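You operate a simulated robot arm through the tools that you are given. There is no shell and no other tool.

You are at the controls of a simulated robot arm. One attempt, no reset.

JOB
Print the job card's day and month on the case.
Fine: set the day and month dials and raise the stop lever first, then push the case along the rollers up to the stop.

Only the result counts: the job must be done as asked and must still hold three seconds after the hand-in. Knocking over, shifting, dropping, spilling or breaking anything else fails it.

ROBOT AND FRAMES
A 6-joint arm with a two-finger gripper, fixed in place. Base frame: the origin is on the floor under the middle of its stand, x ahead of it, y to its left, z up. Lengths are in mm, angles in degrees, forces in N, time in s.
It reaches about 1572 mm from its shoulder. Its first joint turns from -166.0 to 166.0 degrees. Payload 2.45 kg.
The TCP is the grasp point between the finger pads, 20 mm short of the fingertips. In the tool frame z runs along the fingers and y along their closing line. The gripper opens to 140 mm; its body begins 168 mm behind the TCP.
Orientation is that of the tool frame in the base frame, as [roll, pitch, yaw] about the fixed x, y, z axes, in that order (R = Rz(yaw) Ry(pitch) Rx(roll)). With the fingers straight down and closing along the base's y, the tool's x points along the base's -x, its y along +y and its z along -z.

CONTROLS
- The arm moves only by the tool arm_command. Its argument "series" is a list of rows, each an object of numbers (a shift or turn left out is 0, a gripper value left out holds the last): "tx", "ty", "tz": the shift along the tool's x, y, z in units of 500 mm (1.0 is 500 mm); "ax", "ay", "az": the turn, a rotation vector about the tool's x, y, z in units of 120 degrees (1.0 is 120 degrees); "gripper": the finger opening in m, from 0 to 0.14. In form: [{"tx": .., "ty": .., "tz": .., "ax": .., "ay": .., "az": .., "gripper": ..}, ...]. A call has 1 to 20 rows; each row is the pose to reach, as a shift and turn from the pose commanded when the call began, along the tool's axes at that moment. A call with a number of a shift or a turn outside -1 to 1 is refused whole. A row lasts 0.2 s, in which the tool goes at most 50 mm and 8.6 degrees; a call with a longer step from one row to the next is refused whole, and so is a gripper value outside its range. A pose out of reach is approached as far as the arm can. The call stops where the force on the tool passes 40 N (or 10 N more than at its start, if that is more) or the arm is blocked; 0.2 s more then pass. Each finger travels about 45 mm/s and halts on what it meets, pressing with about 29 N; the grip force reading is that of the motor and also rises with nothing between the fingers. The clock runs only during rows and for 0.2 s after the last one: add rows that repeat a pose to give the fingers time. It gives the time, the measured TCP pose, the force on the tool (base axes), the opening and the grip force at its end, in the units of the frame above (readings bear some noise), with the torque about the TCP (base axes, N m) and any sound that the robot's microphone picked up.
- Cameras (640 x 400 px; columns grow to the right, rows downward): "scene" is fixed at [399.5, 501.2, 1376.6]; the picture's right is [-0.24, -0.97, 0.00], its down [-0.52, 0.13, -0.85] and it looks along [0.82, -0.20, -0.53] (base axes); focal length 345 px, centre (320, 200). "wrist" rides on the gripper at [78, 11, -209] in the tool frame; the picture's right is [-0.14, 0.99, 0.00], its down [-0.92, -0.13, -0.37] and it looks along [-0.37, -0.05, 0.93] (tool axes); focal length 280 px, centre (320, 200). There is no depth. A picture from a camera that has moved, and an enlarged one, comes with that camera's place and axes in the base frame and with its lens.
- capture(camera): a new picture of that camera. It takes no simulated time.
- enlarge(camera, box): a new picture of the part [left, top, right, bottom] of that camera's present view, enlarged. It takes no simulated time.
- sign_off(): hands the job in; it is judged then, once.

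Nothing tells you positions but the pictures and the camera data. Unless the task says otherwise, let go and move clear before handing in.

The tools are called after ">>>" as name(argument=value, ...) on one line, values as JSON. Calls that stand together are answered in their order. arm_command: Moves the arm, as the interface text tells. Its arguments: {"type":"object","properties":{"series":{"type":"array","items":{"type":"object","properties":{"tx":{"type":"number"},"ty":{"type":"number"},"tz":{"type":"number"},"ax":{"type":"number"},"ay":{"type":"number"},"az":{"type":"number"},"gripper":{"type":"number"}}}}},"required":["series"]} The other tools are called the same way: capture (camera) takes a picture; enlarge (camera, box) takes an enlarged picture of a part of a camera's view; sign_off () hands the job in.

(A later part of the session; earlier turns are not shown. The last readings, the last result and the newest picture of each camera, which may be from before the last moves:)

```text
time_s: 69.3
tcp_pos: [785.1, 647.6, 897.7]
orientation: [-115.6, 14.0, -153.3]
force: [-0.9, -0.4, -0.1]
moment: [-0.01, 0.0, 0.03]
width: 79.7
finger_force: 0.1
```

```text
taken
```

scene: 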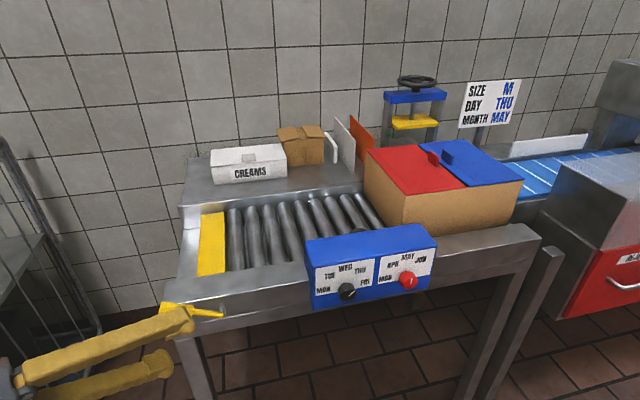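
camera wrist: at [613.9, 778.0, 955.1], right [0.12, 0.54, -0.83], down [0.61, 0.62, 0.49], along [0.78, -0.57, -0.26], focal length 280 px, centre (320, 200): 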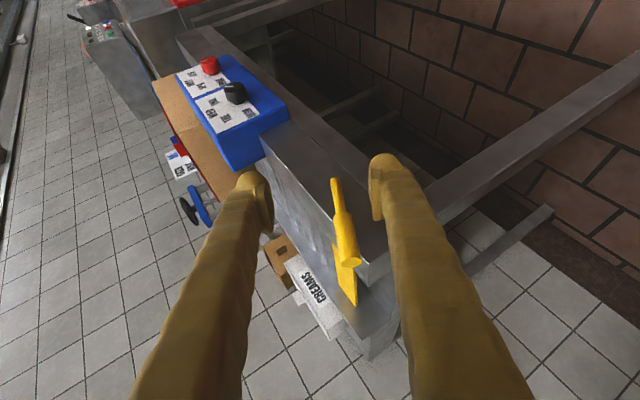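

The gripper is at (785, 648, 898) beside the lever, and the scene camera sees both dials clear. I check the dials and the lever closely.

>>> enlarge(camera="scene", box=[300, 225, 440, 315])

>>> enlarge(camera="wrist", box=[300, 160, 400, 320])

>>> enlarge(camera="scene", box=[130, 200, 270, 400])

```text
4.44 times, centred on (370, 270) of scene
camera zoom: at [399.5, 501.2, 1376.6], right [-0.24, -0.97, 0.0], down [-0.52, 0.13, -0.85], along [0.82, -0.2, -0.53], focal length 1534 px, centre (98, -111)
```

zoom: 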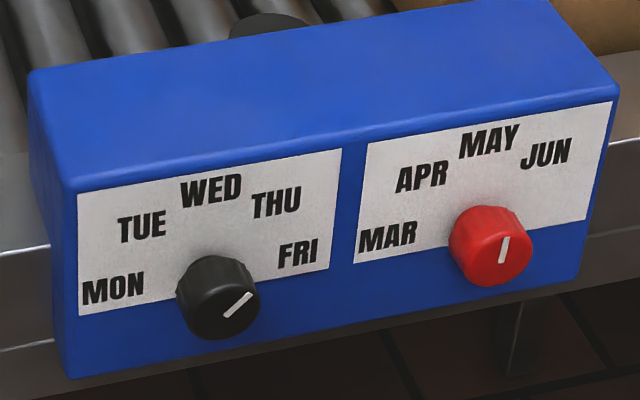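

```text
2.50 times, centred on (350, 240) of wrist
camera zoom: at [613.9, 778.0, 955.1], right [0.12, 0.54, -0.83], down [0.61, 0.62, 0.49], along [0.78, -0.57, -0.26], focal length 701 px, centre (245, 100)
```

zoom: 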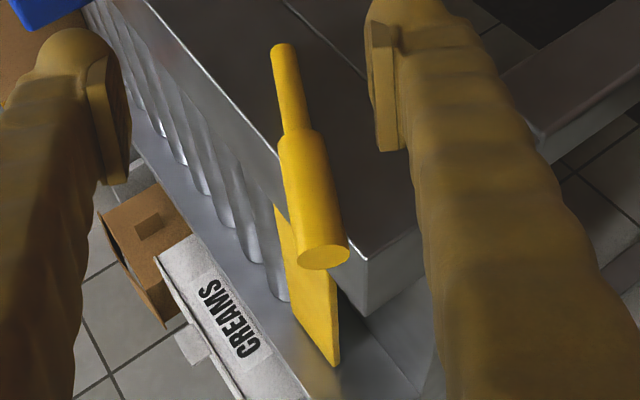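

```text
2.00 times, centred on (200, 300) of scene
camera zoom: at [399.5, 501.2, 1376.6], right [-0.24, -0.97, 0.0], down [-0.52, 0.13, -0.85], along [0.82, -0.2, -0.53], focal length 690 px, centre (560, 0)
```

zoom: 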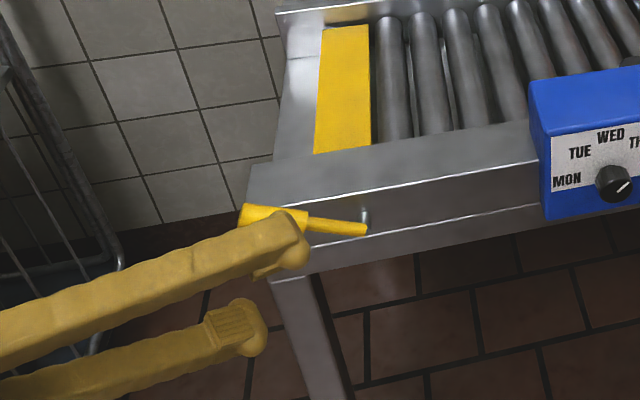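

Both dials look right. In the near view the handle axis lies at x≈872, rising at 27° from pivot (580, 841), with its grip centre at about (648, 876). I align and advance so the fingers straddle the handle.

>>> arm_command(series=[{"tx": 0.0101, "ty": 0.0384, "tz": 0.0176}, {"tx": -0.0359, "ty": 0.0384, "tz": 0.0441}, {"tx": -0.082, "ty": 0.0385, "tz": 0.0706}, {"tx": -0.1233, "ty": 0.0385, "tz": 0.0944}, {"tx": -0.1233, "ty": 0.0385, "tz": 0.0944}])

>>> capture(camera="wrist")

>>> enlarge(camera="scene", box=[100, 240, 260, 380])

```text
time_s: 70.5
tcp_pos: [863.0, 650.6, 876.0]
orientation: [-115.5, 13.9, -153.3]
force: [0.1, 0.1, -0.6]
moment: [0.02, 0.04, -0.02]
width: 80.0
finger_force: 0.0
```

```text
taken
camera wrist: at [689.9, 779.1, 933.6], right [0.12, 0.54, -0.83], down [0.61, 0.62, 0.49], along [0.78, -0.57, -0.26], focal length 280 px, centre (320, 200)
```

wrist: 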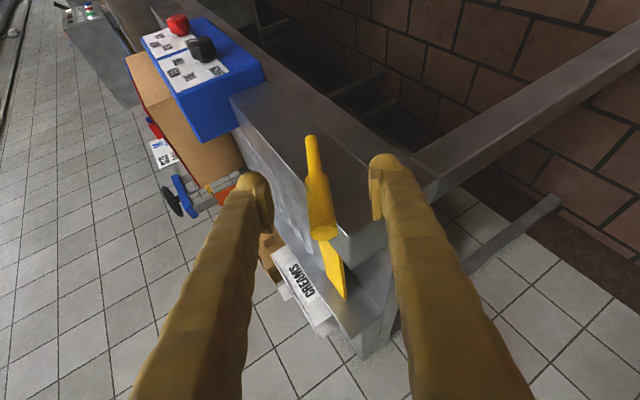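

```text
2.86 times, centred on (180, 310) of scene
camera zoom: at [399.5, 501.2, 1376.6], right [-0.24, -0.97, 0.0], down [-0.52, 0.13, -0.85], along [0.82, -0.2, -0.53], focal length 986 px, centre (720, -114)
```

zoom: 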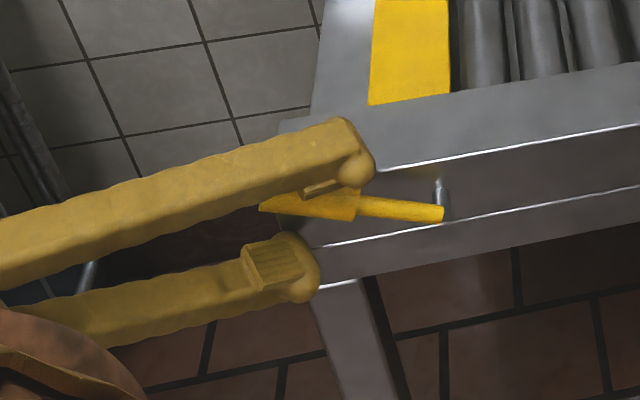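

The fingers straddle the handle cleanly. I advance 4 mm and close to a loose fork of 36 mm around it.

>>> arm_command(series=[{"tx": -0.0069, "tz": 0.004}, {"tx": -0.0069, "tz": 0.004, "gripper": 0.036}, {"tx": -0.0069, "tz": 0.004, "gripper": 0.036}, {"tx": -0.0069, "tz": 0.004, "gripper": 0.036}, {"tx": -0.0069, "tz": 0.004, "gripper": 0.036}, {"tx": -0.0069, "tz": 0.004, "gripper": 0.036}])

>>> enlarge(camera="wrist", box=[230, 120, 420, 300])

>>> enlarge(camera="scene", box=[100, 240, 260, 380])

```text
time_s: 71.9
tcp_pos: [864.8, 649.3, 876.1]
orientation: [-115.7, 14.0, -153.3]
force: [-7.9, 3.3, -4.6]
moment: [0.01, 0.31, 0.15]
width: 39.2
finger_force: 2.3
```

```text
2.22 times, centred on (325, 210) of wrist
camera zoom: at [694.1, 779.1, 934.5], right [0.12, 0.54, -0.83], down [0.61, 0.62, 0.49], along [0.78, -0.57, -0.26], focal length 623 px, centre (309, 178)
```

zoom: 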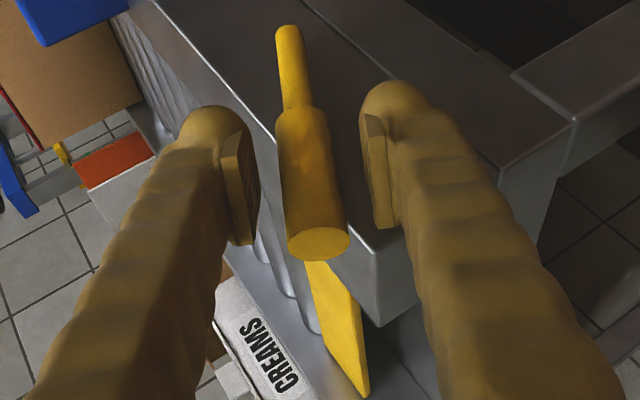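

```text
2.86 times, centred on (180, 310) of scene
camera zoom: at [399.5, 501.2, 1376.6], right [-0.24, -0.97, 0.0], down [-0.52, 0.13, -0.85], along [0.82, -0.2, -0.53], focal length 986 px, centre (720, -114)
```

zoom: 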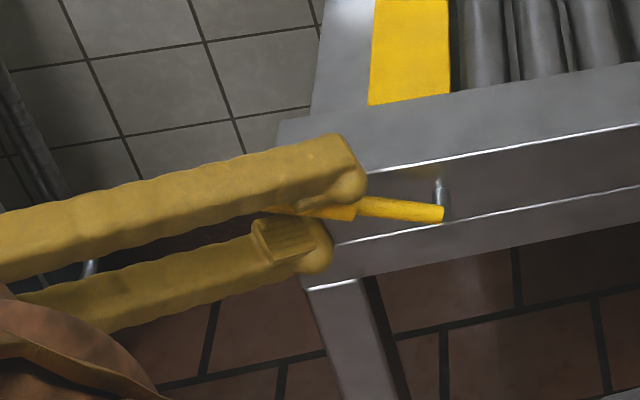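

The tips lightly touch the rail face at TCP x≈865, so I back off 3 mm. Then I raise the lever along an arc about its pivot, starting with the first half.

>>> arm_command(series=[{"tx": 0.0052, "tz": -0.003}, {"tx": 0.0052, "tz": -0.003}, {"tx": 0.0055, "ty": -0.0186, "tz": -0.0024, "ax": -0.0506, "az": 0.029}, {"tx": 0.0069, "ty": -0.0371, "tz": 0.0, "ax": -0.1012, "ay": 0.0001, "az": 0.0581}, {"tx": 0.0095, "ty": -0.0551, "tz": 0.0045, "ax": -0.1518, "ay": 0.0001, "az": 0.0872}, {"tx": 0.0131, "ty": -0.0723, "tz": 0.0108, "ax": -0.2023, "ay": 0.0001, "az": 0.1162}, {"tx": 0.0131, "ty": -0.0723, "tz": 0.0108, "ax": -0.2023, "ay": 0.0001, "az": 0.1162}])

>>> capture(camera="wrist")

>>> enlarge(camera="scene", box=[100, 180, 300, 340])

```text
time_s: 73.5
tcp_pos: [864.9, 623.7, 904.5]
orientation: [-143.3, 24.7, -162.8]
force: [-0.5, -1.0, 0.1]
moment: [-0.01, 0.01, -0.02]
width: 36.1
finger_force: 0.0
```

```text
taken
camera wrist: at [694.0, 709.9, 1016.5], right [0.12, 0.87, -0.48], down [0.61, 0.32, 0.72], along [0.78, -0.38, -0.5], focal length 280 px, centre (320, 200)
```

wrist: 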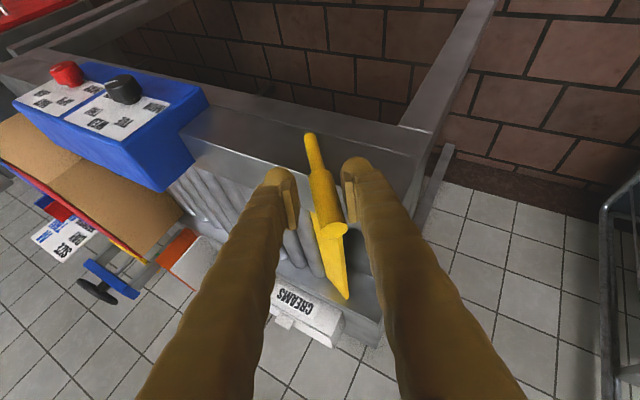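

```text
2.50 times, centred on (200, 260) of scene
camera zoom: at [399.5, 501.2, 1376.6], right [-0.24, -0.97, 0.0], down [-0.52, 0.13, -0.85], along [0.82, -0.2, -0.53], focal length 863 px, centre (620, 50)
```

zoom: 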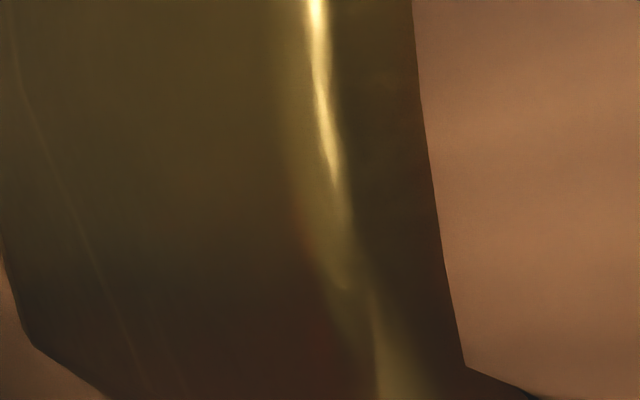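

The lever rises easily inside the fork. I continue the arc toward vertical.

>>> arm_command(series=[{"tx": 0.0002, "ty": -0.0187, "tz": 0.0005, "ax": -0.0506, "ay": 0.0001, "az": 0.029}, {"tx": 0.0016, "ty": -0.0371, "tz": 0.0029, "ax": -0.1013, "ay": 0.0002, "az": 0.058}, {"tx": 0.0041, "ty": -0.0551, "tz": 0.0073, "ax": -0.1519, "ay": 0.0003, "az": 0.0869}, {"tx": 0.0076, "ty": -0.0724, "tz": 0.0135, "ax": -0.2025, "ay": 0.0004, "az": 0.1159}, {"tx": 0.0122, "ty": -0.0886, "tz": 0.0216, "ax": -0.2531, "ay": 0.0004, "az": 0.1449}, {"tx": 0.0122, "ty": -0.0886, "tz": 0.0216, "ax": -0.2531, "ay": 0.0004, "az": 0.1449}])

>>> capture(camera="wrist")

>>> capture(camera="scene")

```text
time_s: 74.9
tcp_pos: [863.8, 579.5, 917.7]
orientation: [177.8, 29.9, 178.7]
force: [1.0, 0.5, 0.3]
moment: [-0.01, 0.0, -0.01]
width: 35.9
finger_force: 0.1
```

```text
taken
camera wrist: at [692.1, 584.2, 1058.8], right [0.12, 0.99, 0.1], down [0.61, -0.16, 0.77], along [0.78, -0.03, -0.63], focal length 280 px, centre (320, 200)
```

wrist: 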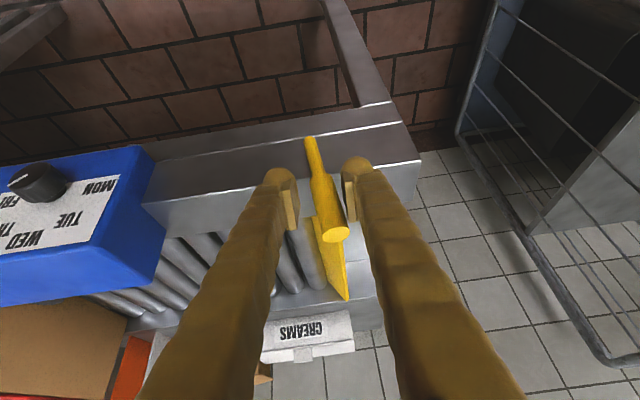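

```text
taken
```

scene: 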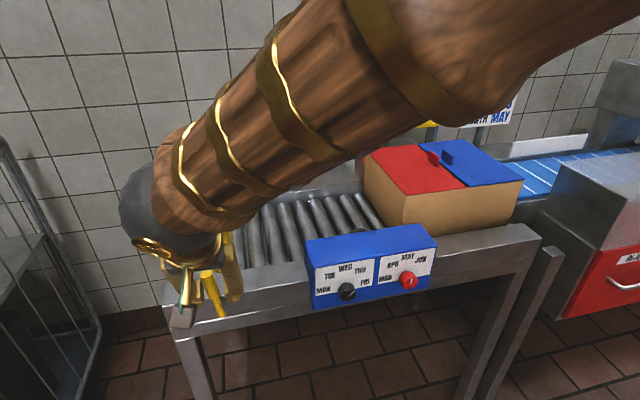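

The lever is near vertical and the yellow stop flap has risen. I zoom in to judge the angle and whether more travel remains.

>>> enlarge(camera="wrist", box=[240, 110, 420, 310])

>>> enlarge(camera="scene", box=[150, 190, 310, 330])

```text
2.00 times, centred on (330, 210) of wrist
camera zoom: at [692.1, 584.2, 1058.8], right [0.12, 0.99, 0.1], down [0.61, -0.16, 0.77], along [0.78, -0.03, -0.63], focal length 561 px, centre (300, 180)
```

zoom: 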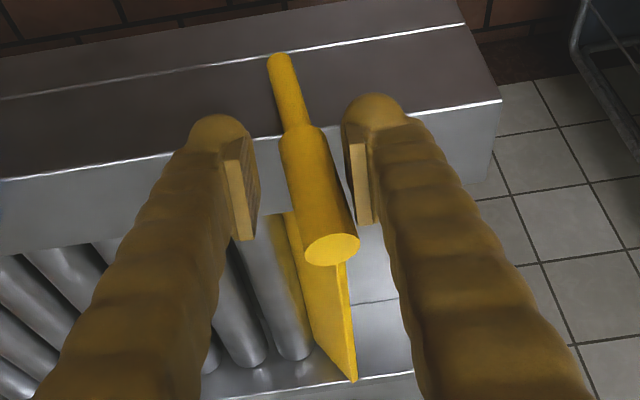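

```text
2.86 times, centred on (230, 260) of scene
camera zoom: at [399.5, 501.2, 1376.6], right [-0.24, -0.97, 0.0], down [-0.52, 0.13, -0.85], along [0.82, -0.2, -0.53], focal length 986 px, centre (577, 29)
```

zoom: 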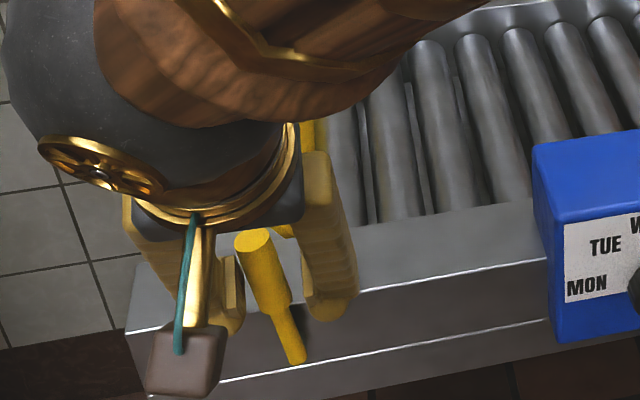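

The lever is at about 84°, but the flap has only risen about 57°, so it needs roughly 30° more. I open the fork while shifting in −y, so the left-side finger keeps pushing the lever over toward full raise.

>>> arm_command(series=[{"ty": -0.018, "gripper": 0.09}, {"ty": -0.036, "gripper": 0.09}, {"ty": -0.054, "gripper": 0.09}, {"ty": -0.064}, {"ty": -0.074}, {"ty": -0.084}, {"ty": -0.094}, {"ty": -0.094}])

>>> enlarge(camera="wrist", box=[220, 80, 460, 310])

```text
time_s: 76.7
tcp_pos: [865.0, 533.2, 917.0]
orientation: [177.8, 29.7, 178.9]
force: [0.3, 0.2, -0.2]
moment: [0.0, -0.01, -0.02]
width: 90.4
finger_force: 0.6
```

```text
1.74 times, centred on (340, 195) of wrist
camera zoom: at [693.6, 538.0, 1058.4], right [0.12, 0.99, 0.1], down [0.62, -0.15, 0.77], along [0.78, -0.03, -0.63], focal length 488 px, centre (285, 209)
```

zoom: 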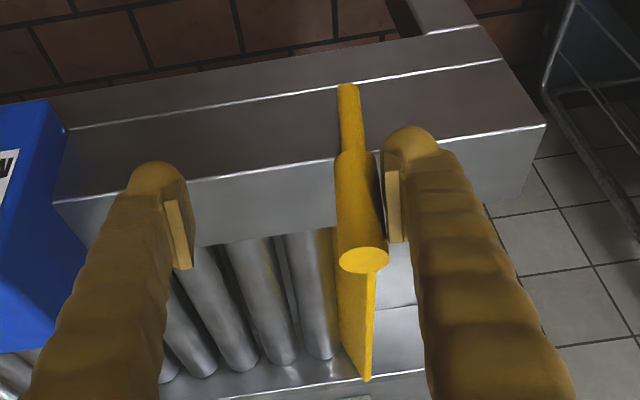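

The lever is at about 97° and still moves freely. I keep pushing in small steps to find its end stop.

>>> arm_command(series=[{"ty": -0.01}, {"ty": -0.02}, {"ty": -0.03}, {"ty": -0.04}, {"ty": -0.05}, {"ty": -0.05}])

>>> enlarge(camera="wrist", box=[220, 80, 460, 310])

```text
time_s: 78.1
tcp_pos: [863.5, 506.5, 914.2]
orientation: [177.7, 29.8, 178.9]
force: [-0.6, 7.5, 0.4]
moment: [0.12, -0.02, 0.04]
width: 95.6
finger_force: 4.4
```

```text
1.74 times, centred on (340, 195) of wrist
camera zoom: at [692.4, 512.5, 1055.7], right [0.12, 0.99, 0.1], down [0.62, -0.15, 0.77], along [0.78, -0.03, -0.63], focal length 488 px, centre (285, 209)
```

zoom: 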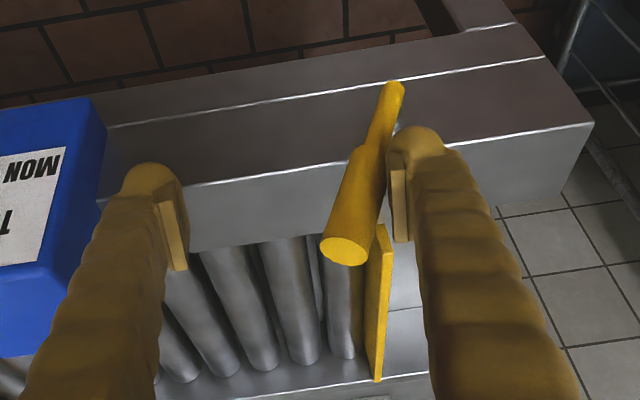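

The lever is at about 114° and the flap stands upright; load is starting to build. I push a few mm more to make sure it is at its end stop.

>>> arm_command(series=[{"ty": -0.006}, {"ty": -0.012}, {"ty": -0.012}])

>>> enlarge(camera="wrist", box=[220, 80, 460, 310])

```text
time_s: 78.9
tcp_pos: [863.7, 501.9, 915.0]
orientation: [177.8, 29.9, 178.9]
force: [-11.0, 19.1, 3.8]
moment: [0.29, 0.05, 0.69]
width: 104.1
finger_force: 10.4
```

```text
1.74 times, centred on (340, 195) of wrist
camera zoom: at [692.8, 507.1, 1056.2], right [0.12, 0.99, 0.1], down [0.61, -0.15, 0.77], along [0.78, -0.03, -0.63], focal length 488 px, centre (285, 209)
```

zoom: 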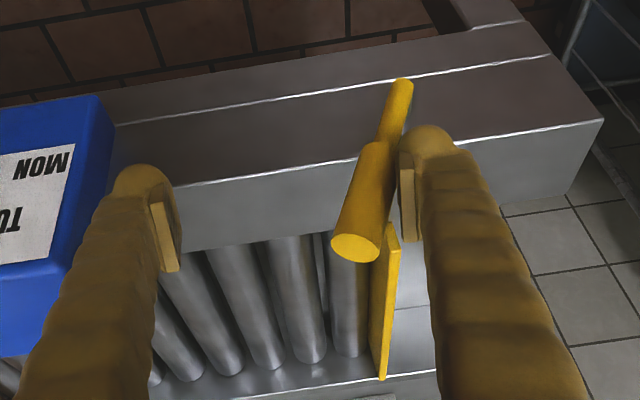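

The lever holds at its end stop at about 114°. I ease off in +y, then retreat straight back in −x.

>>> arm_command(series=[{"ty": 0.01}, {"ty": 0.026}, {"tx": 0.052, "ty": 0.026, "tz": -0.03}, {"tx": 0.104, "ty": 0.026, "tz": -0.06}, {"tx": 0.156, "ty": 0.026, "tz": -0.09}, {"tx": 0.208, "ty": 0.026, "tz": -0.12}, {"tx": 0.208, "ty": 0.026, "tz": -0.17}, {"tx": 0.208, "ty": 0.026, "tz": -0.24}, {"tx": 0.208, "ty": 0.026, "tz": -0.24}])

>>> capture(camera="wrist")

>>> capture(camera="scene")

```text
time_s: 80.9
tcp_pos: [714.6, 512.0, 965.9]
orientation: [177.8, 29.8, 178.9]
force: [-0.4, -0.7, -0.1]
moment: [-0.01, -0.02, -0.01]
width: 90.0
finger_force: 0.1
```

```text
taken
camera wrist: at [543.4, 517.2, 1107.0], right [0.12, 0.99, 0.1], down [0.61, -0.15, 0.77], along [0.78, -0.03, -0.63], focal length 280 px, centre (320, 200)
```

wrist: 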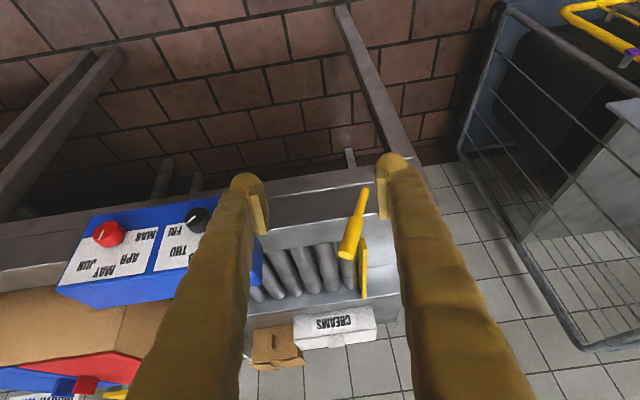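

```text
taken
```

scene: 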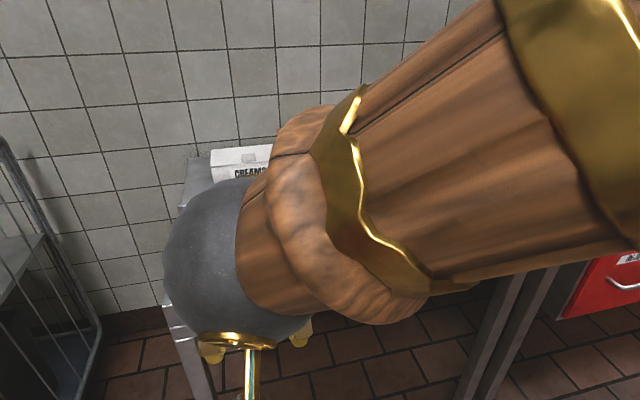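

The lever stays raised and the flap is upright. Next I lift and move over the case with the fingers pointing down, to survey the case and the space on its −y side.

>>> arm_command(series=[{"tx": -0.0294, "ty": -0.0672, "tz": -0.0327, "ay": 0.0179}, {"tx": -0.0589, "ty": -0.1344, "tz": -0.0654, "ay": 0.0357}, {"tx": -0.0883, "ty": -0.2016, "tz": -0.0981, "ay": 0.0536}, {"tx": -0.1177, "ty": -0.2687, "tz": -0.1307, "ay": 0.0714}, {"tx": -0.1471, "ty": -0.3359, "tz": -0.1634, "ay": 0.0893}, {"tx": -0.1766, "ty": -0.4031, "tz": -0.1961, "ay": 0.1071}, {"tx": -0.206, "ty": -0.4703, "tz": -0.2288, "ay": 0.125}, {"tx": -0.2354, "ty": -0.5375, "tz": -0.2615, "ay": 0.1429}, {"tx": -0.2649, "ty": -0.6047, "tz": -0.2942, "ay": 0.1607}, {"tx": -0.2943, "ty": -0.6719, "tz": -0.3269, "ay": 0.1786}, {"tx": -0.3237, "ty": -0.739, "tz": -0.3595, "ay": 0.1964}, {"tx": -0.3531, "ty": -0.8062, "tz": -0.3922, "ay": 0.2143}, {"tx": -0.3826, "ty": -0.8734, "tz": -0.4249, "ay": 0.2321}, {"tx": -0.412, "ty": -0.9406, "tz": -0.4576, "ay": 0.25}, {"tx": -0.412, "ty": -0.9406, "tz": -0.4576, "ay": 0.25}])

>>> capture(camera="wrist")

>>> capture(camera="scene")

```text
time_s: 84.1
tcp_pos: [780.5, 31.7, 1254.0]
orientation: [178.1, -0.2, 180.0]
force: [-0.4, 1.0, 0.1]
moment: [0.02, -0.02, 0.03]
width: 89.9
finger_force: 0.0
```

```text
taken
camera wrist: at [703.4, 35.6, 1461.7], right [0.14, 0.99, 0.03], down [0.92, -0.14, 0.36], along [0.36, -0.02, -0.93], focal length 280 px, centre (320, 200)
```

wrist: 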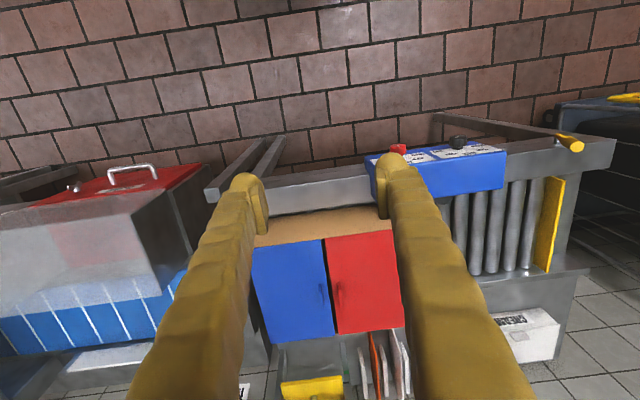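

```text
taken
```

scene: 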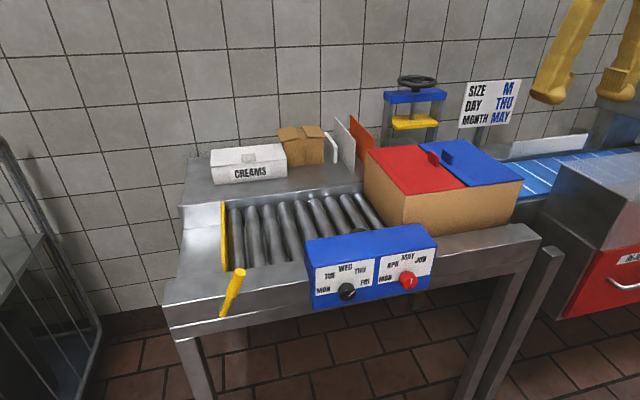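

The lever and flap are up, and the case is still at its starting place. I zoom in to measure the case and its surroundings.

>>> enlarge(camera="wrist", box=[200, 170, 420, 350])

>>> enlarge(camera="scene", box=[350, 120, 560, 260])

>>> enlarge(camera="scene", box=[160, 180, 380, 330])

>>> enlarge(camera="wrist", box=[400, 120, 620, 300])

```text
2.22 times, centred on (310, 260) of wrist
camera zoom: at [703.4, 35.6, 1461.7], right [0.14, 0.99, 0.03], down [0.92, -0.14, 0.36], along [0.36, -0.02, -0.93], focal length 623 px, centre (342, 67)
```

zoom: 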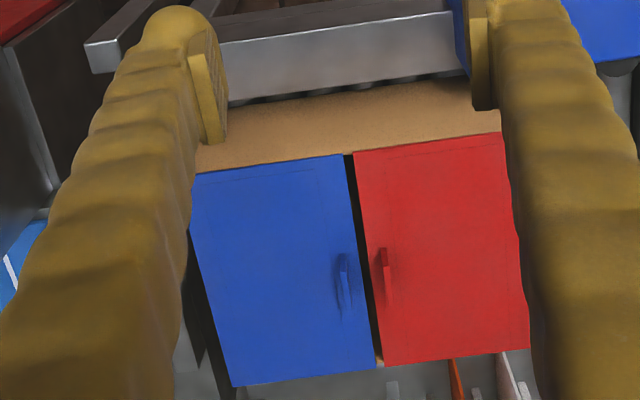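

```text
2.86 times, centred on (455, 190) of scene
camera zoom: at [399.5, 501.2, 1376.6], right [-0.24, -0.97, 0.0], down [-0.52, 0.13, -0.85], along [0.82, -0.2, -0.53], focal length 986 px, centre (-66, 229)
```

zoom: 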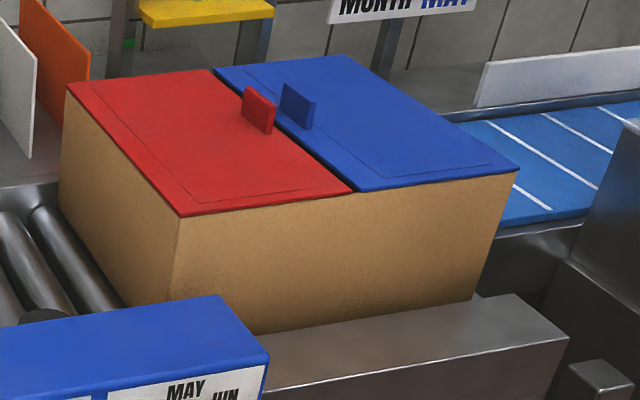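

```text
2.67 times, centred on (270, 255) of scene
camera zoom: at [399.5, 501.2, 1376.6], right [-0.24, -0.97, 0.0], down [-0.52, 0.13, -0.85], along [0.82, -0.2, -0.53], focal length 920 px, centre (453, 53)
```

zoom: 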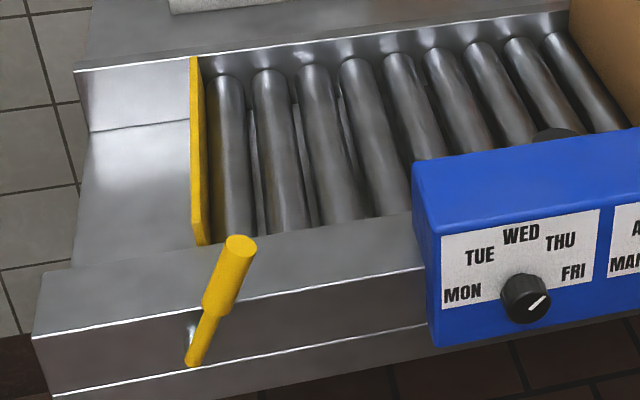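

```text
2.22 times, centred on (510, 210) of wrist
camera zoom: at [703.4, 35.6, 1461.7], right [0.14, 0.99, 0.03], down [0.92, -0.14, 0.36], along [0.36, -0.02, -0.93], focal length 623 px, centre (-102, 178)
```

zoom: 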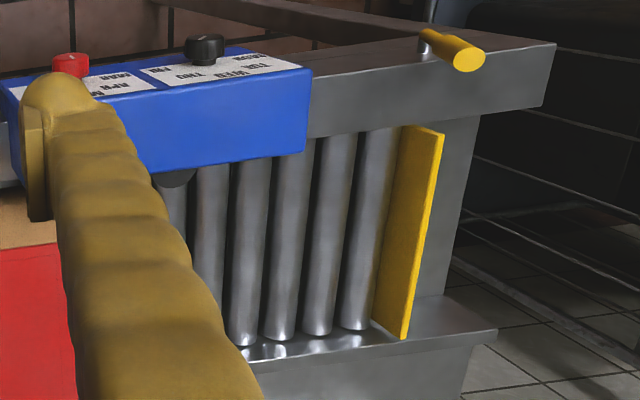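

The case spans roughly x 958–1216, y −113 to 175, with its top at z≈1000, and the upright flap is near y≈575. I close the fingers and shift toward −y to inspect the space where I will lower the gripper to push.

>>> arm_command(series=[{"tx": -0.06, "ty": -0.08, "gripper": 0.0}, {"tx": -0.12, "ty": -0.16, "gripper": 0.0}, {"tx": -0.18, "ty": -0.24, "gripper": 0.0}, {"tx": -0.2, "ty": -0.32, "gripper": 0.0}, {"tx": -0.2, "ty": -0.36, "gripper": 0.0}, {"tx": -0.2, "ty": -0.36, "gripper": 0.0}, {"tx": -0.2, "ty": -0.36, "gripper": 0.0}])

>>> capture(camera="wrist")

>>> capture(camera="scene")

```text
time_s: 85.7
tcp_pos: [881.6, -150.8, 1248.3]
orientation: [178.0, -0.1, -180.0]
force: [0.3, 0.0, -0.2]
moment: [-0.02, 0.02, -0.02]
width: 0.2
finger_force: 28.7
```

```text
taken
camera wrist: at [804.2, -147.1, 1457.0], right [0.14, 0.99, 0.03], down [0.92, -0.14, 0.36], along [0.36, -0.02, -0.93], focal length 280 px, centre (320, 200)
```

wrist: 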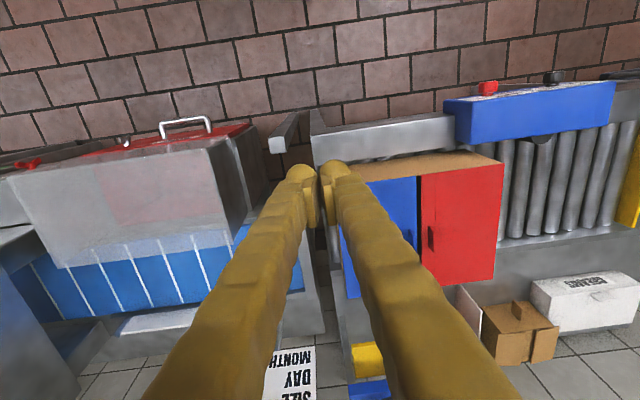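

```text
taken
```

scene: 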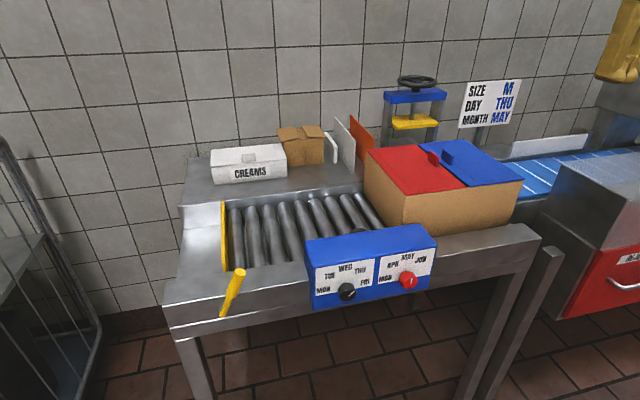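

>>> enlarge(camera="wrist", box=[240, 100, 440, 360])

```text
1.54 times, centred on (340, 230) of wrist
camera zoom: at [804.2, -147.1, 1457.0], right [0.14, 0.99, 0.03], down [0.92, -0.14, 0.36], along [0.36, -0.02, -0.93], focal length 431 px, centre (289, 154)
```

zoom: 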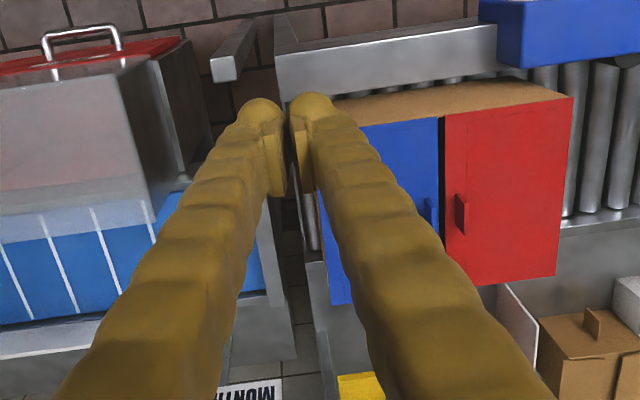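

The space between the table end and the conveyor (conveyor edge at y≈−205) is open enough. I will turn the gripper 90°, so that two spread fingertips push the case's −y face, starting with that rotation in free air.

>>> arm_command(series=[{"az": -0.0682, "gripper": 0.1}, {"az": -0.1364}, {"az": -0.2045}, {"az": -0.2727}, {"az": -0.3409}, {"az": -0.4091}, {"az": -0.4773}, {"az": -0.5455}, {"az": -0.6136}, {"az": -0.6818}, {"az": -0.75}, {"az": -0.75}])

>>> capture(camera="wrist")

```text
time_s: 88.3
tcp_pos: [879.8, -149.4, 1247.4]
orientation: [179.9, 2.0, -89.9]
force: [0.7, 0.3, -0.1]
moment: [0.05, -0.02, -0.02]
width: 100.1
finger_force: 0.1
```

```text
taken
camera wrist: at [869.3, -234.8, 1452.1], right [-0.99, 0.14, 0.01], down [0.13, 0.91, 0.4], along [0.05, 0.4, -0.92], focal length 280 px, centre (320, 200)
```

wrist: 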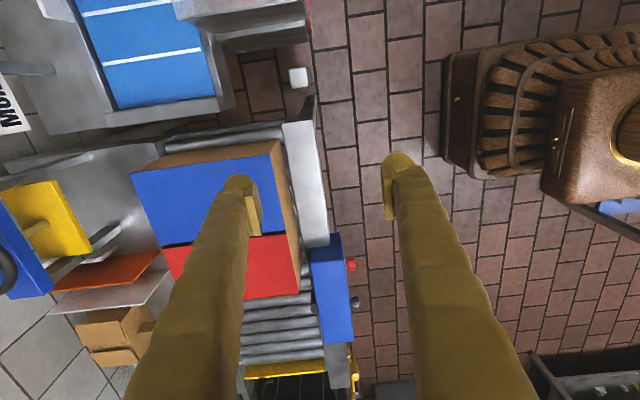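

This view shows the case's −y face (y≈−125) and the gap to the conveyor (y≈−200). I move above the gap at x≈1088, tilting so the tips lead toward +y.

>>> arm_command(series=[{"tx": 0.0069, "ty": -0.0595, "tz": 0.0417, "ay": -0.0119}, {"tx": 0.0138, "ty": -0.119, "tz": 0.0834, "ay": -0.0238}, {"tx": 0.0207, "ty": -0.1785, "tz": 0.1251, "ay": -0.0357}, {"tx": 0.0275, "ty": -0.238, "tz": 0.1667, "ay": -0.0476}, {"tx": 0.0344, "ty": -0.2975, "tz": 0.2084, "ay": -0.0595}, {"tx": 0.0413, "ty": -0.357, "tz": 0.2501, "ay": -0.0714}, {"tx": 0.0482, "ty": -0.4165, "tz": 0.2918, "ay": -0.0833}, {"tx": 0.0482, "ty": -0.4165, "tz": 0.2918, "ay": -0.0833}])

>>> capture(camera="wrist")

>>> capture(camera="scene")

```text
time_s: 90.1
tcp_pos: [1086.9, -166.7, 1099.0]
orientation: [179.9, 12.1, -90.0]
force: [0.0, -0.4, 0.1]
moment: [-0.02, -0.01, 0.01]
width: 100.1
finger_force: 0.1
```

```text
taken
camera wrist: at [1076.6, -286.8, 1285.1], right [-0.99, 0.13, 0.03], down [0.13, 0.82, 0.55], along [0.05, 0.55, -0.83], focal length 280 px, centre (320, 200)
```

wrist: 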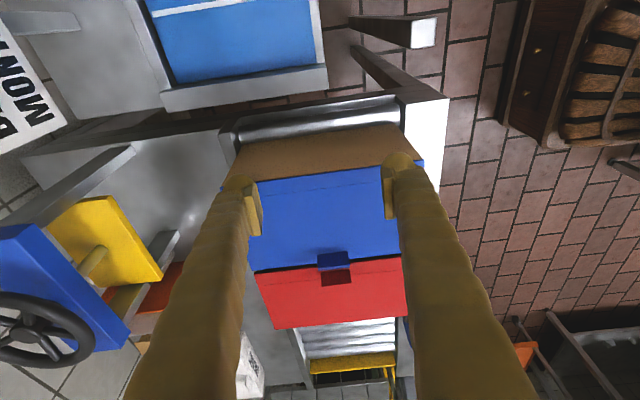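

```text
taken
```

scene: 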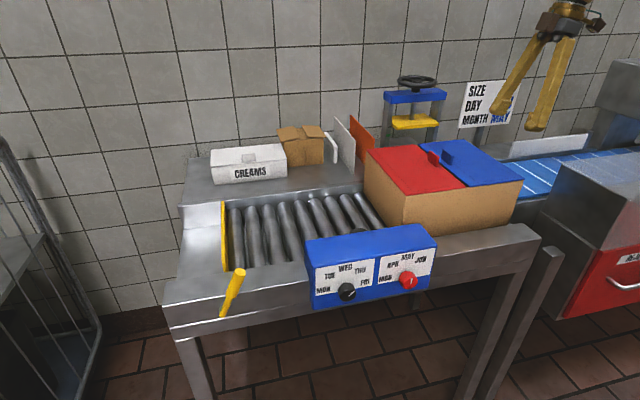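

The fingertips are lined up just outside the case's −y face (y≈−131). I descend to mid-height of the case.

>>> arm_command(series=[{"tx": 0.016, "tz": 0.0748}, {"tx": 0.0321, "tz": 0.1496}, {"tx": 0.0481, "tz": 0.2244}, {"tx": 0.0585, "tz": 0.273}, {"tx": 0.0688, "tz": 0.3207}, {"tx": 0.0688, "tz": 0.3207}])

>>> capture(camera="wrist")

>>> enlarge(camera="scene", box=[350, 100, 590, 260])

```text
time_s: 91.5
tcp_pos: [1088.7, -168.0, 934.9]
orientation: [179.8, 12.0, -90.0]
force: [-1.0, -0.1, -1.3]
moment: [0.0, 0.03, 0.01]
width: 100.1
finger_force: 0.1
```

```text
taken
camera wrist: at [1078.4, -287.5, 1122.0], right [-0.99, 0.13, 0.03], down [0.13, 0.82, 0.55], along [0.05, 0.55, -0.83], focal length 280 px, centre (320, 200)
```

wrist: 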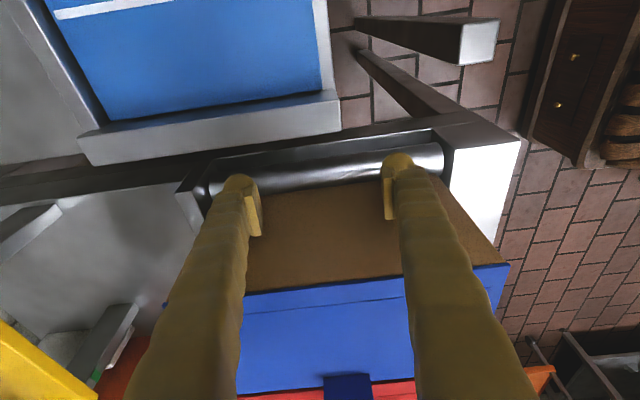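

```text
2.50 times, centred on (470, 180) of scene
camera zoom: at [399.5, 501.2, 1376.6], right [-0.24, -0.97, 0.0], down [-0.52, 0.13, -0.85], along [0.82, -0.2, -0.53], focal length 863 px, centre (-55, 250)
```

zoom: 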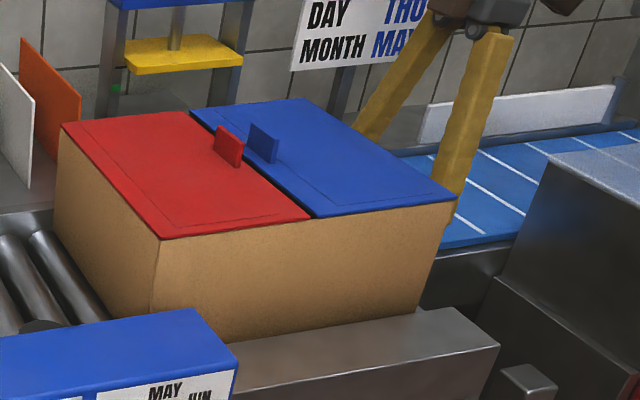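

The fingers are behind the case with clear space. I push along +y gently, starting with 80 mm.

>>> arm_command(series=[{"tx": -0.0156, "tz": 0.0034}, {"tx": -0.0313, "tz": 0.0067}, {"tx": -0.0469, "tz": 0.0101}, {"tx": -0.0626, "tz": 0.0134}, {"tx": -0.0782, "tz": 0.0168}, {"tx": -0.0939, "tz": 0.0201}, {"tx": -0.1095, "tz": 0.0235}, {"tx": -0.1252, "tz": 0.0268}, {"tx": -0.1408, "tz": 0.0302}, {"tx": -0.1564, "tz": 0.0335}])

>>> capture(camera="wrist")

>>> capture(camera="scene")

```text
time_s: 93.7
tcp_pos: [1087.5, -87.4, 934.4]
orientation: [179.7, 12.0, -90.0]
force: [-0.3, -0.1, -0.5]
moment: [0.02, -0.05, -0.02]
width: 100.3
finger_force: 0.1
```

```text
taken
camera wrist: at [1076.6, -207.5, 1122.2], right [-0.99, 0.13, 0.03], down [0.13, 0.82, 0.55], along [0.05, 0.55, -0.83], focal length 280 px, centre (320, 200)
```

wrist: 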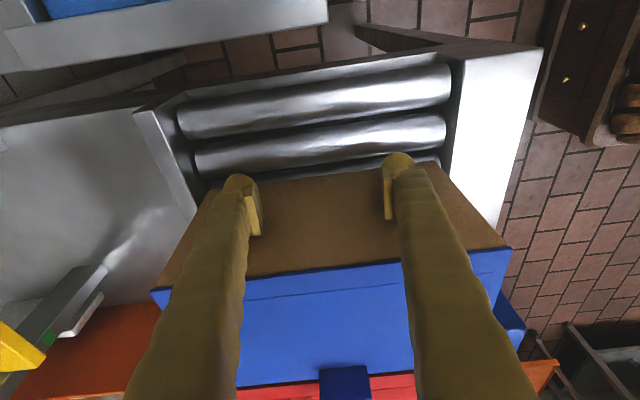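

```text
taken
```

scene: 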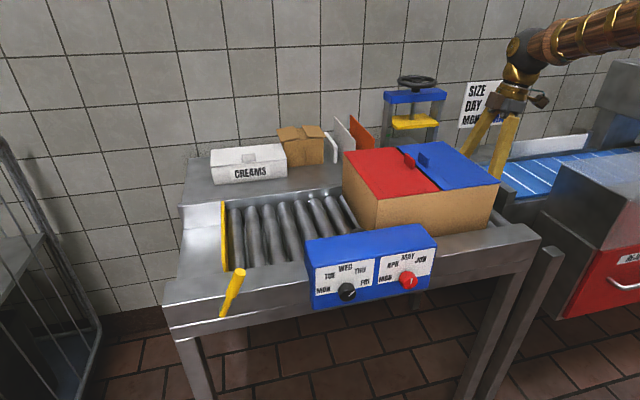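

The case rolls easily and straight. I continue 200 mm at 10 mm per row.

>>> arm_command(series=[{"tx": -0.0196, "tz": 0.0042}, {"tx": -0.0391, "tz": 0.0084}, {"tx": -0.0587, "tz": 0.0126}, {"tx": -0.0782, "tz": 0.0168}, {"tx": -0.0978, "tz": 0.021}, {"tx": -0.1173, "tz": 0.0252}, {"tx": -0.1369, "tz": 0.0293}, {"tx": -0.1564, "tz": 0.0335}, {"tx": -0.176, "tz": 0.0377}, {"tx": -0.1956, "tz": 0.0419}, {"tx": -0.2151, "tz": 0.0461}, {"tx": -0.2347, "tz": 0.0503}, {"tx": -0.2542, "tz": 0.0545}, {"tx": -0.2738, "tz": 0.0587}, {"tx": -0.2933, "tz": 0.0629}, {"tx": -0.3129, "tz": 0.0671}, {"tx": -0.3325, "tz": 0.0713}, {"tx": -0.352, "tz": 0.0755}, {"tx": -0.3716, "tz": 0.0796}, {"tx": -0.3911, "tz": 0.0838}])

>>> capture(camera="wrist")

>>> capture(camera="scene")

```text
time_s: 97.9
tcp_pos: [1088.7, 115.0, 934.5]
orientation: [179.9, 12.1, -90.0]
force: [-0.1, 0.1, -0.3]
moment: [0.02, 0.0, 0.0]
width: 100.3
finger_force: 0.1
```

```text
taken
camera wrist: at [1078.4, -5.4, 1121.0], right [-0.99, 0.13, 0.03], down [0.13, 0.82, 0.55], along [0.05, 0.55, -0.83], focal length 280 px, centre (320, 200)
```

wrist: 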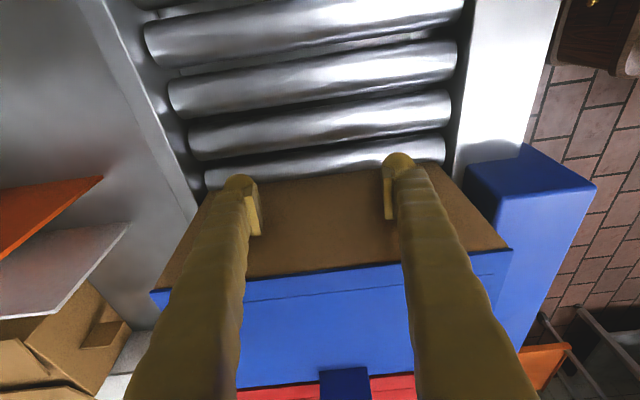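

```text
taken
```

scene: 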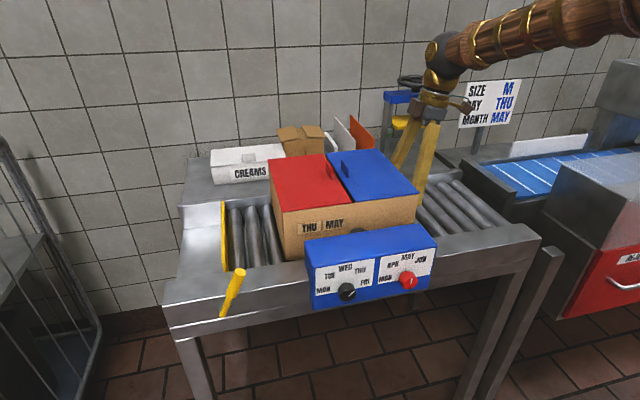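

The case now shows "THU MAY" printed as it passed the head. I continue toward the stop, slowing near the end.

>>> arm_command(series=[{"tx": -0.0196, "tz": 0.0042}, {"tx": -0.0391, "tz": 0.0084}, {"tx": -0.0587, "tz": 0.0126}, {"tx": -0.0782, "tz": 0.0168}, {"tx": -0.0978, "tz": 0.021}, {"tx": -0.1173, "tz": 0.0252}, {"tx": -0.1369, "tz": 0.0293}, {"tx": -0.1564, "tz": 0.0335}, {"tx": -0.1662, "tz": 0.0356}, {"tx": -0.176, "tz": 0.0377}])

>>> capture(camera="scene")

>>> enlarge(camera="scene", box=[180, 140, 420, 310])

```text
time_s: 100.1
tcp_pos: [1088.3, 203.0, 934.9]
orientation: [179.8, 12.0, -90.0]
force: [-0.9, 0.8, 0.6]
moment: [-0.01, 0.02, 0.0]
width: 100.1
finger_force: 0.1
```

```text
taken
```

scene: 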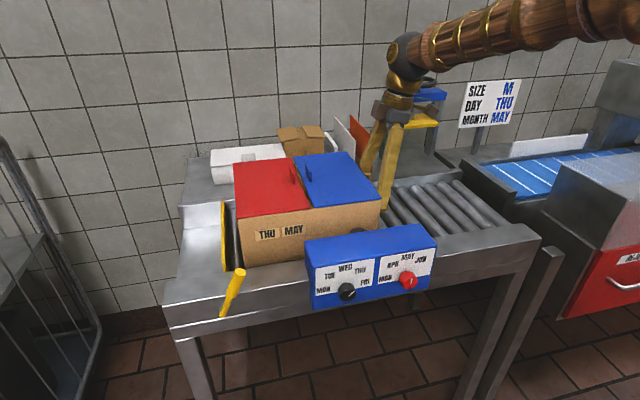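

```text
2.35 times, centred on (300, 225) of scene
camera zoom: at [399.5, 501.2, 1376.6], right [-0.24, -0.97, 0.0], down [-0.52, 0.13, -0.85], along [0.82, -0.2, -0.53], focal length 812 px, centre (367, 141)
```

zoom: 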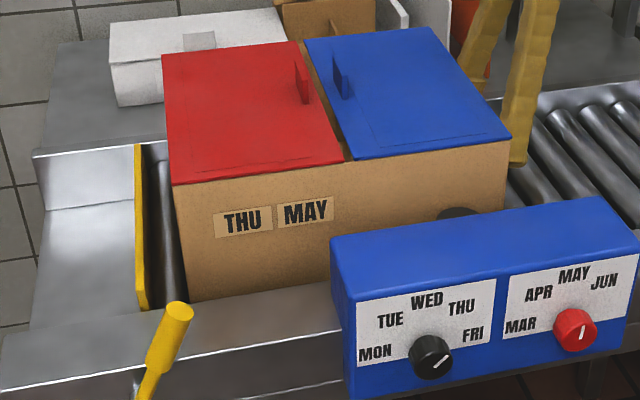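

About 35–40 mm remain to the stop. I advance in smaller steps and watch the force.

>>> arm_command(series=[{"tx": -0.0098, "tz": 0.0021}, {"tx": -0.0196, "tz": 0.0042}, {"tx": -0.0293, "tz": 0.0063}, {"tx": -0.0391, "tz": 0.0084}, {"tx": -0.0489, "tz": 0.0105}])

>>> enlarge(camera="scene", box=[180, 140, 420, 310])

```text
time_s: 101.3
tcp_pos: [1089.7, 226.7, 934.6]
orientation: [179.9, 12.0, -90.0]
force: [0.3, 0.2, 0.4]
moment: [0.0, 0.0, 0.0]
width: 100.0
finger_force: 0.1
```

```text
2.35 times, centred on (300, 225) of scene
camera zoom: at [399.5, 501.2, 1376.6], right [-0.24, -0.97, 0.0], down [-0.52, 0.13, -0.85], along [0.82, -0.2, -0.53], focal length 812 px, centre (367, 141)
```

zoom: 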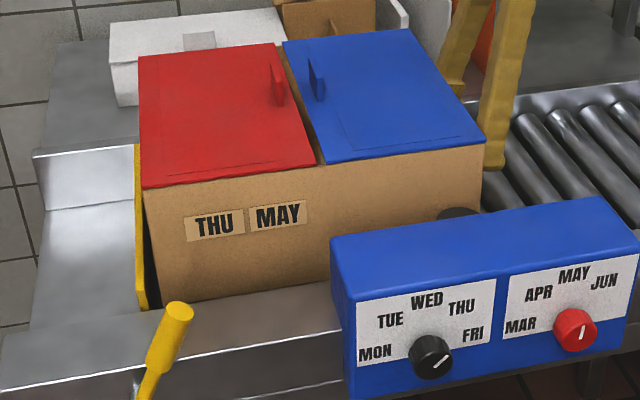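

Roughly 8–10 mm remain. I creep forward in 2–3 mm steps.

>>> arm_command(series=[{"tx": -0.0049, "tz": 0.001}, {"tx": -0.0098, "tz": 0.0021}, {"tx": -0.0147, "tz": 0.0031}])

>>> enlarge(camera="scene", box=[200, 180, 290, 290])

```text
time_s: 102.1
tcp_pos: [1087.1, 234.1, 934.7]
orientation: [179.9, 12.0, -90.0]
force: [-0.1, 0.9, 0.3]
moment: [0.03, 0.0, 0.02]
width: 100.1
finger_force: 0.1
```

```text
3.64 times, centred on (245, 235) of scene
camera zoom: at [399.5, 501.2, 1376.6], right [-0.24, -0.97, 0.0], down [-0.52, 0.13, -0.85], along [0.82, -0.2, -0.53], focal length 1255 px, centre (593, 73)
```

zoom: 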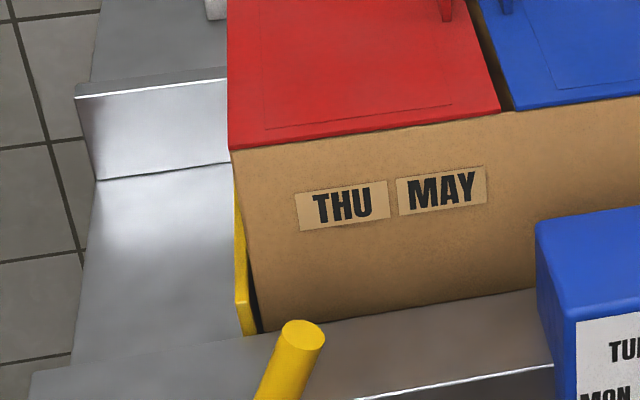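

A few mm still show. I continue creeping and watch for contact force.

>>> arm_command(series=[{"tx": -0.0039, "tz": 0.0008}, {"tx": -0.0078, "tz": 0.0017}, {"tx": -0.0117, "tz": 0.0025}])

>>> enlarge(camera="scene", box=[200, 180, 290, 290])

```text
time_s: 102.9
tcp_pos: [1088.8, 239.3, 935.2]
orientation: [180.0, 11.9, -90.1]
force: [0.2, -25.2, 4.7]
moment: [-0.01, 0.59, 0.25]
width: 100.2
finger_force: 0.4
```

```text
3.64 times, centred on (245, 235) of scene
camera zoom: at [399.5, 501.2, 1376.6], right [-0.24, -0.97, 0.0], down [-0.52, 0.13, -0.85], along [0.82, -0.2, -0.53], focal length 1255 px, centre (593, 73)
```

zoom: 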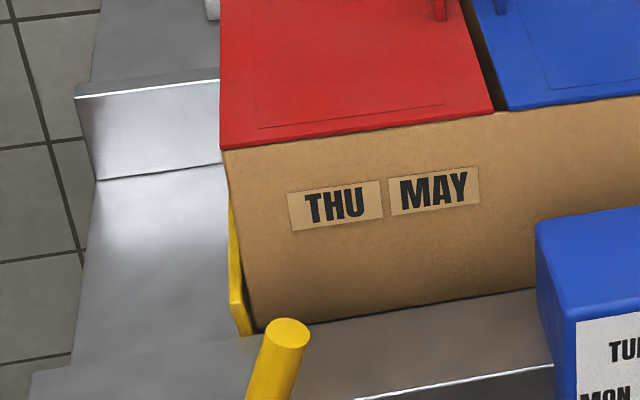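

Contact: −25 N in y, so the case is against the stop; however, the lever seems to have yielded slightly. I back off the fingers at once and look.

>>> arm_command(series=[{"tx": 0.0098, "tz": -0.0021}, {"tx": 0.0293, "tz": -0.0063}, {"tx": 0.0489, "tz": -0.0105}, {"tx": 0.0489, "tz": -0.0105}])

>>> enlarge(camera="scene", box=[200, 180, 290, 290])

>>> enlarge(camera="scene", box=[160, 140, 460, 330])

```text
time_s: 103.9
tcp_pos: [1087.0, 216.2, 934.0]
orientation: [179.8, 12.0, -90.0]
force: [-0.5, 0.7, 0.1]
moment: [-0.01, 0.01, 0.03]
width: 99.8
finger_force: 0.0
```

```text
3.64 times, centred on (245, 235) of scene
camera zoom: at [399.5, 501.2, 1376.6], right [-0.24, -0.97, 0.0], down [-0.52, 0.13, -0.85], along [0.82, -0.2, -0.53], focal length 1255 px, centre (593, 73)
```

zoom: 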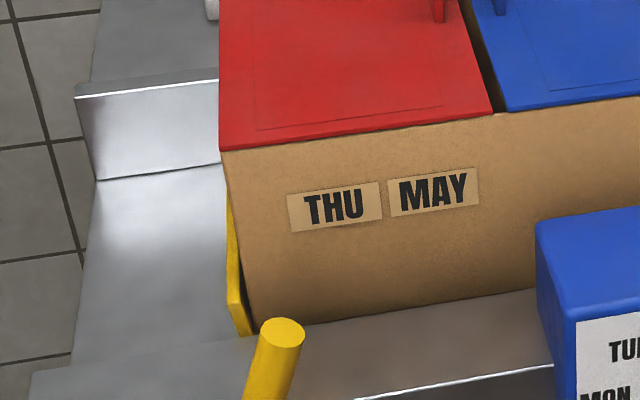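

```text
2.11 times, centred on (310, 235) of scene
camera zoom: at [399.5, 501.2, 1376.6], right [-0.24, -0.97, 0.0], down [-0.52, 0.13, -0.85], along [0.82, -0.2, -0.53], focal length 726 px, centre (341, 126)
```

zoom: 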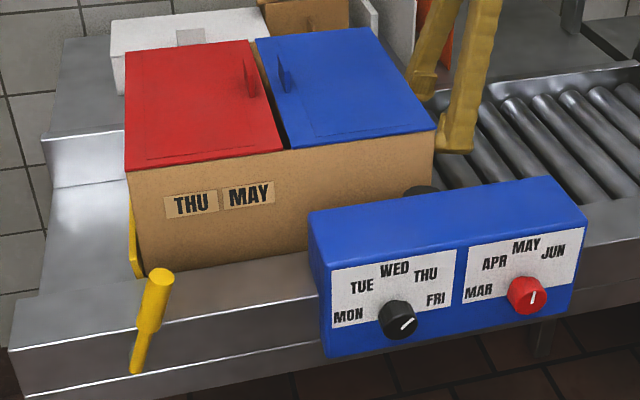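

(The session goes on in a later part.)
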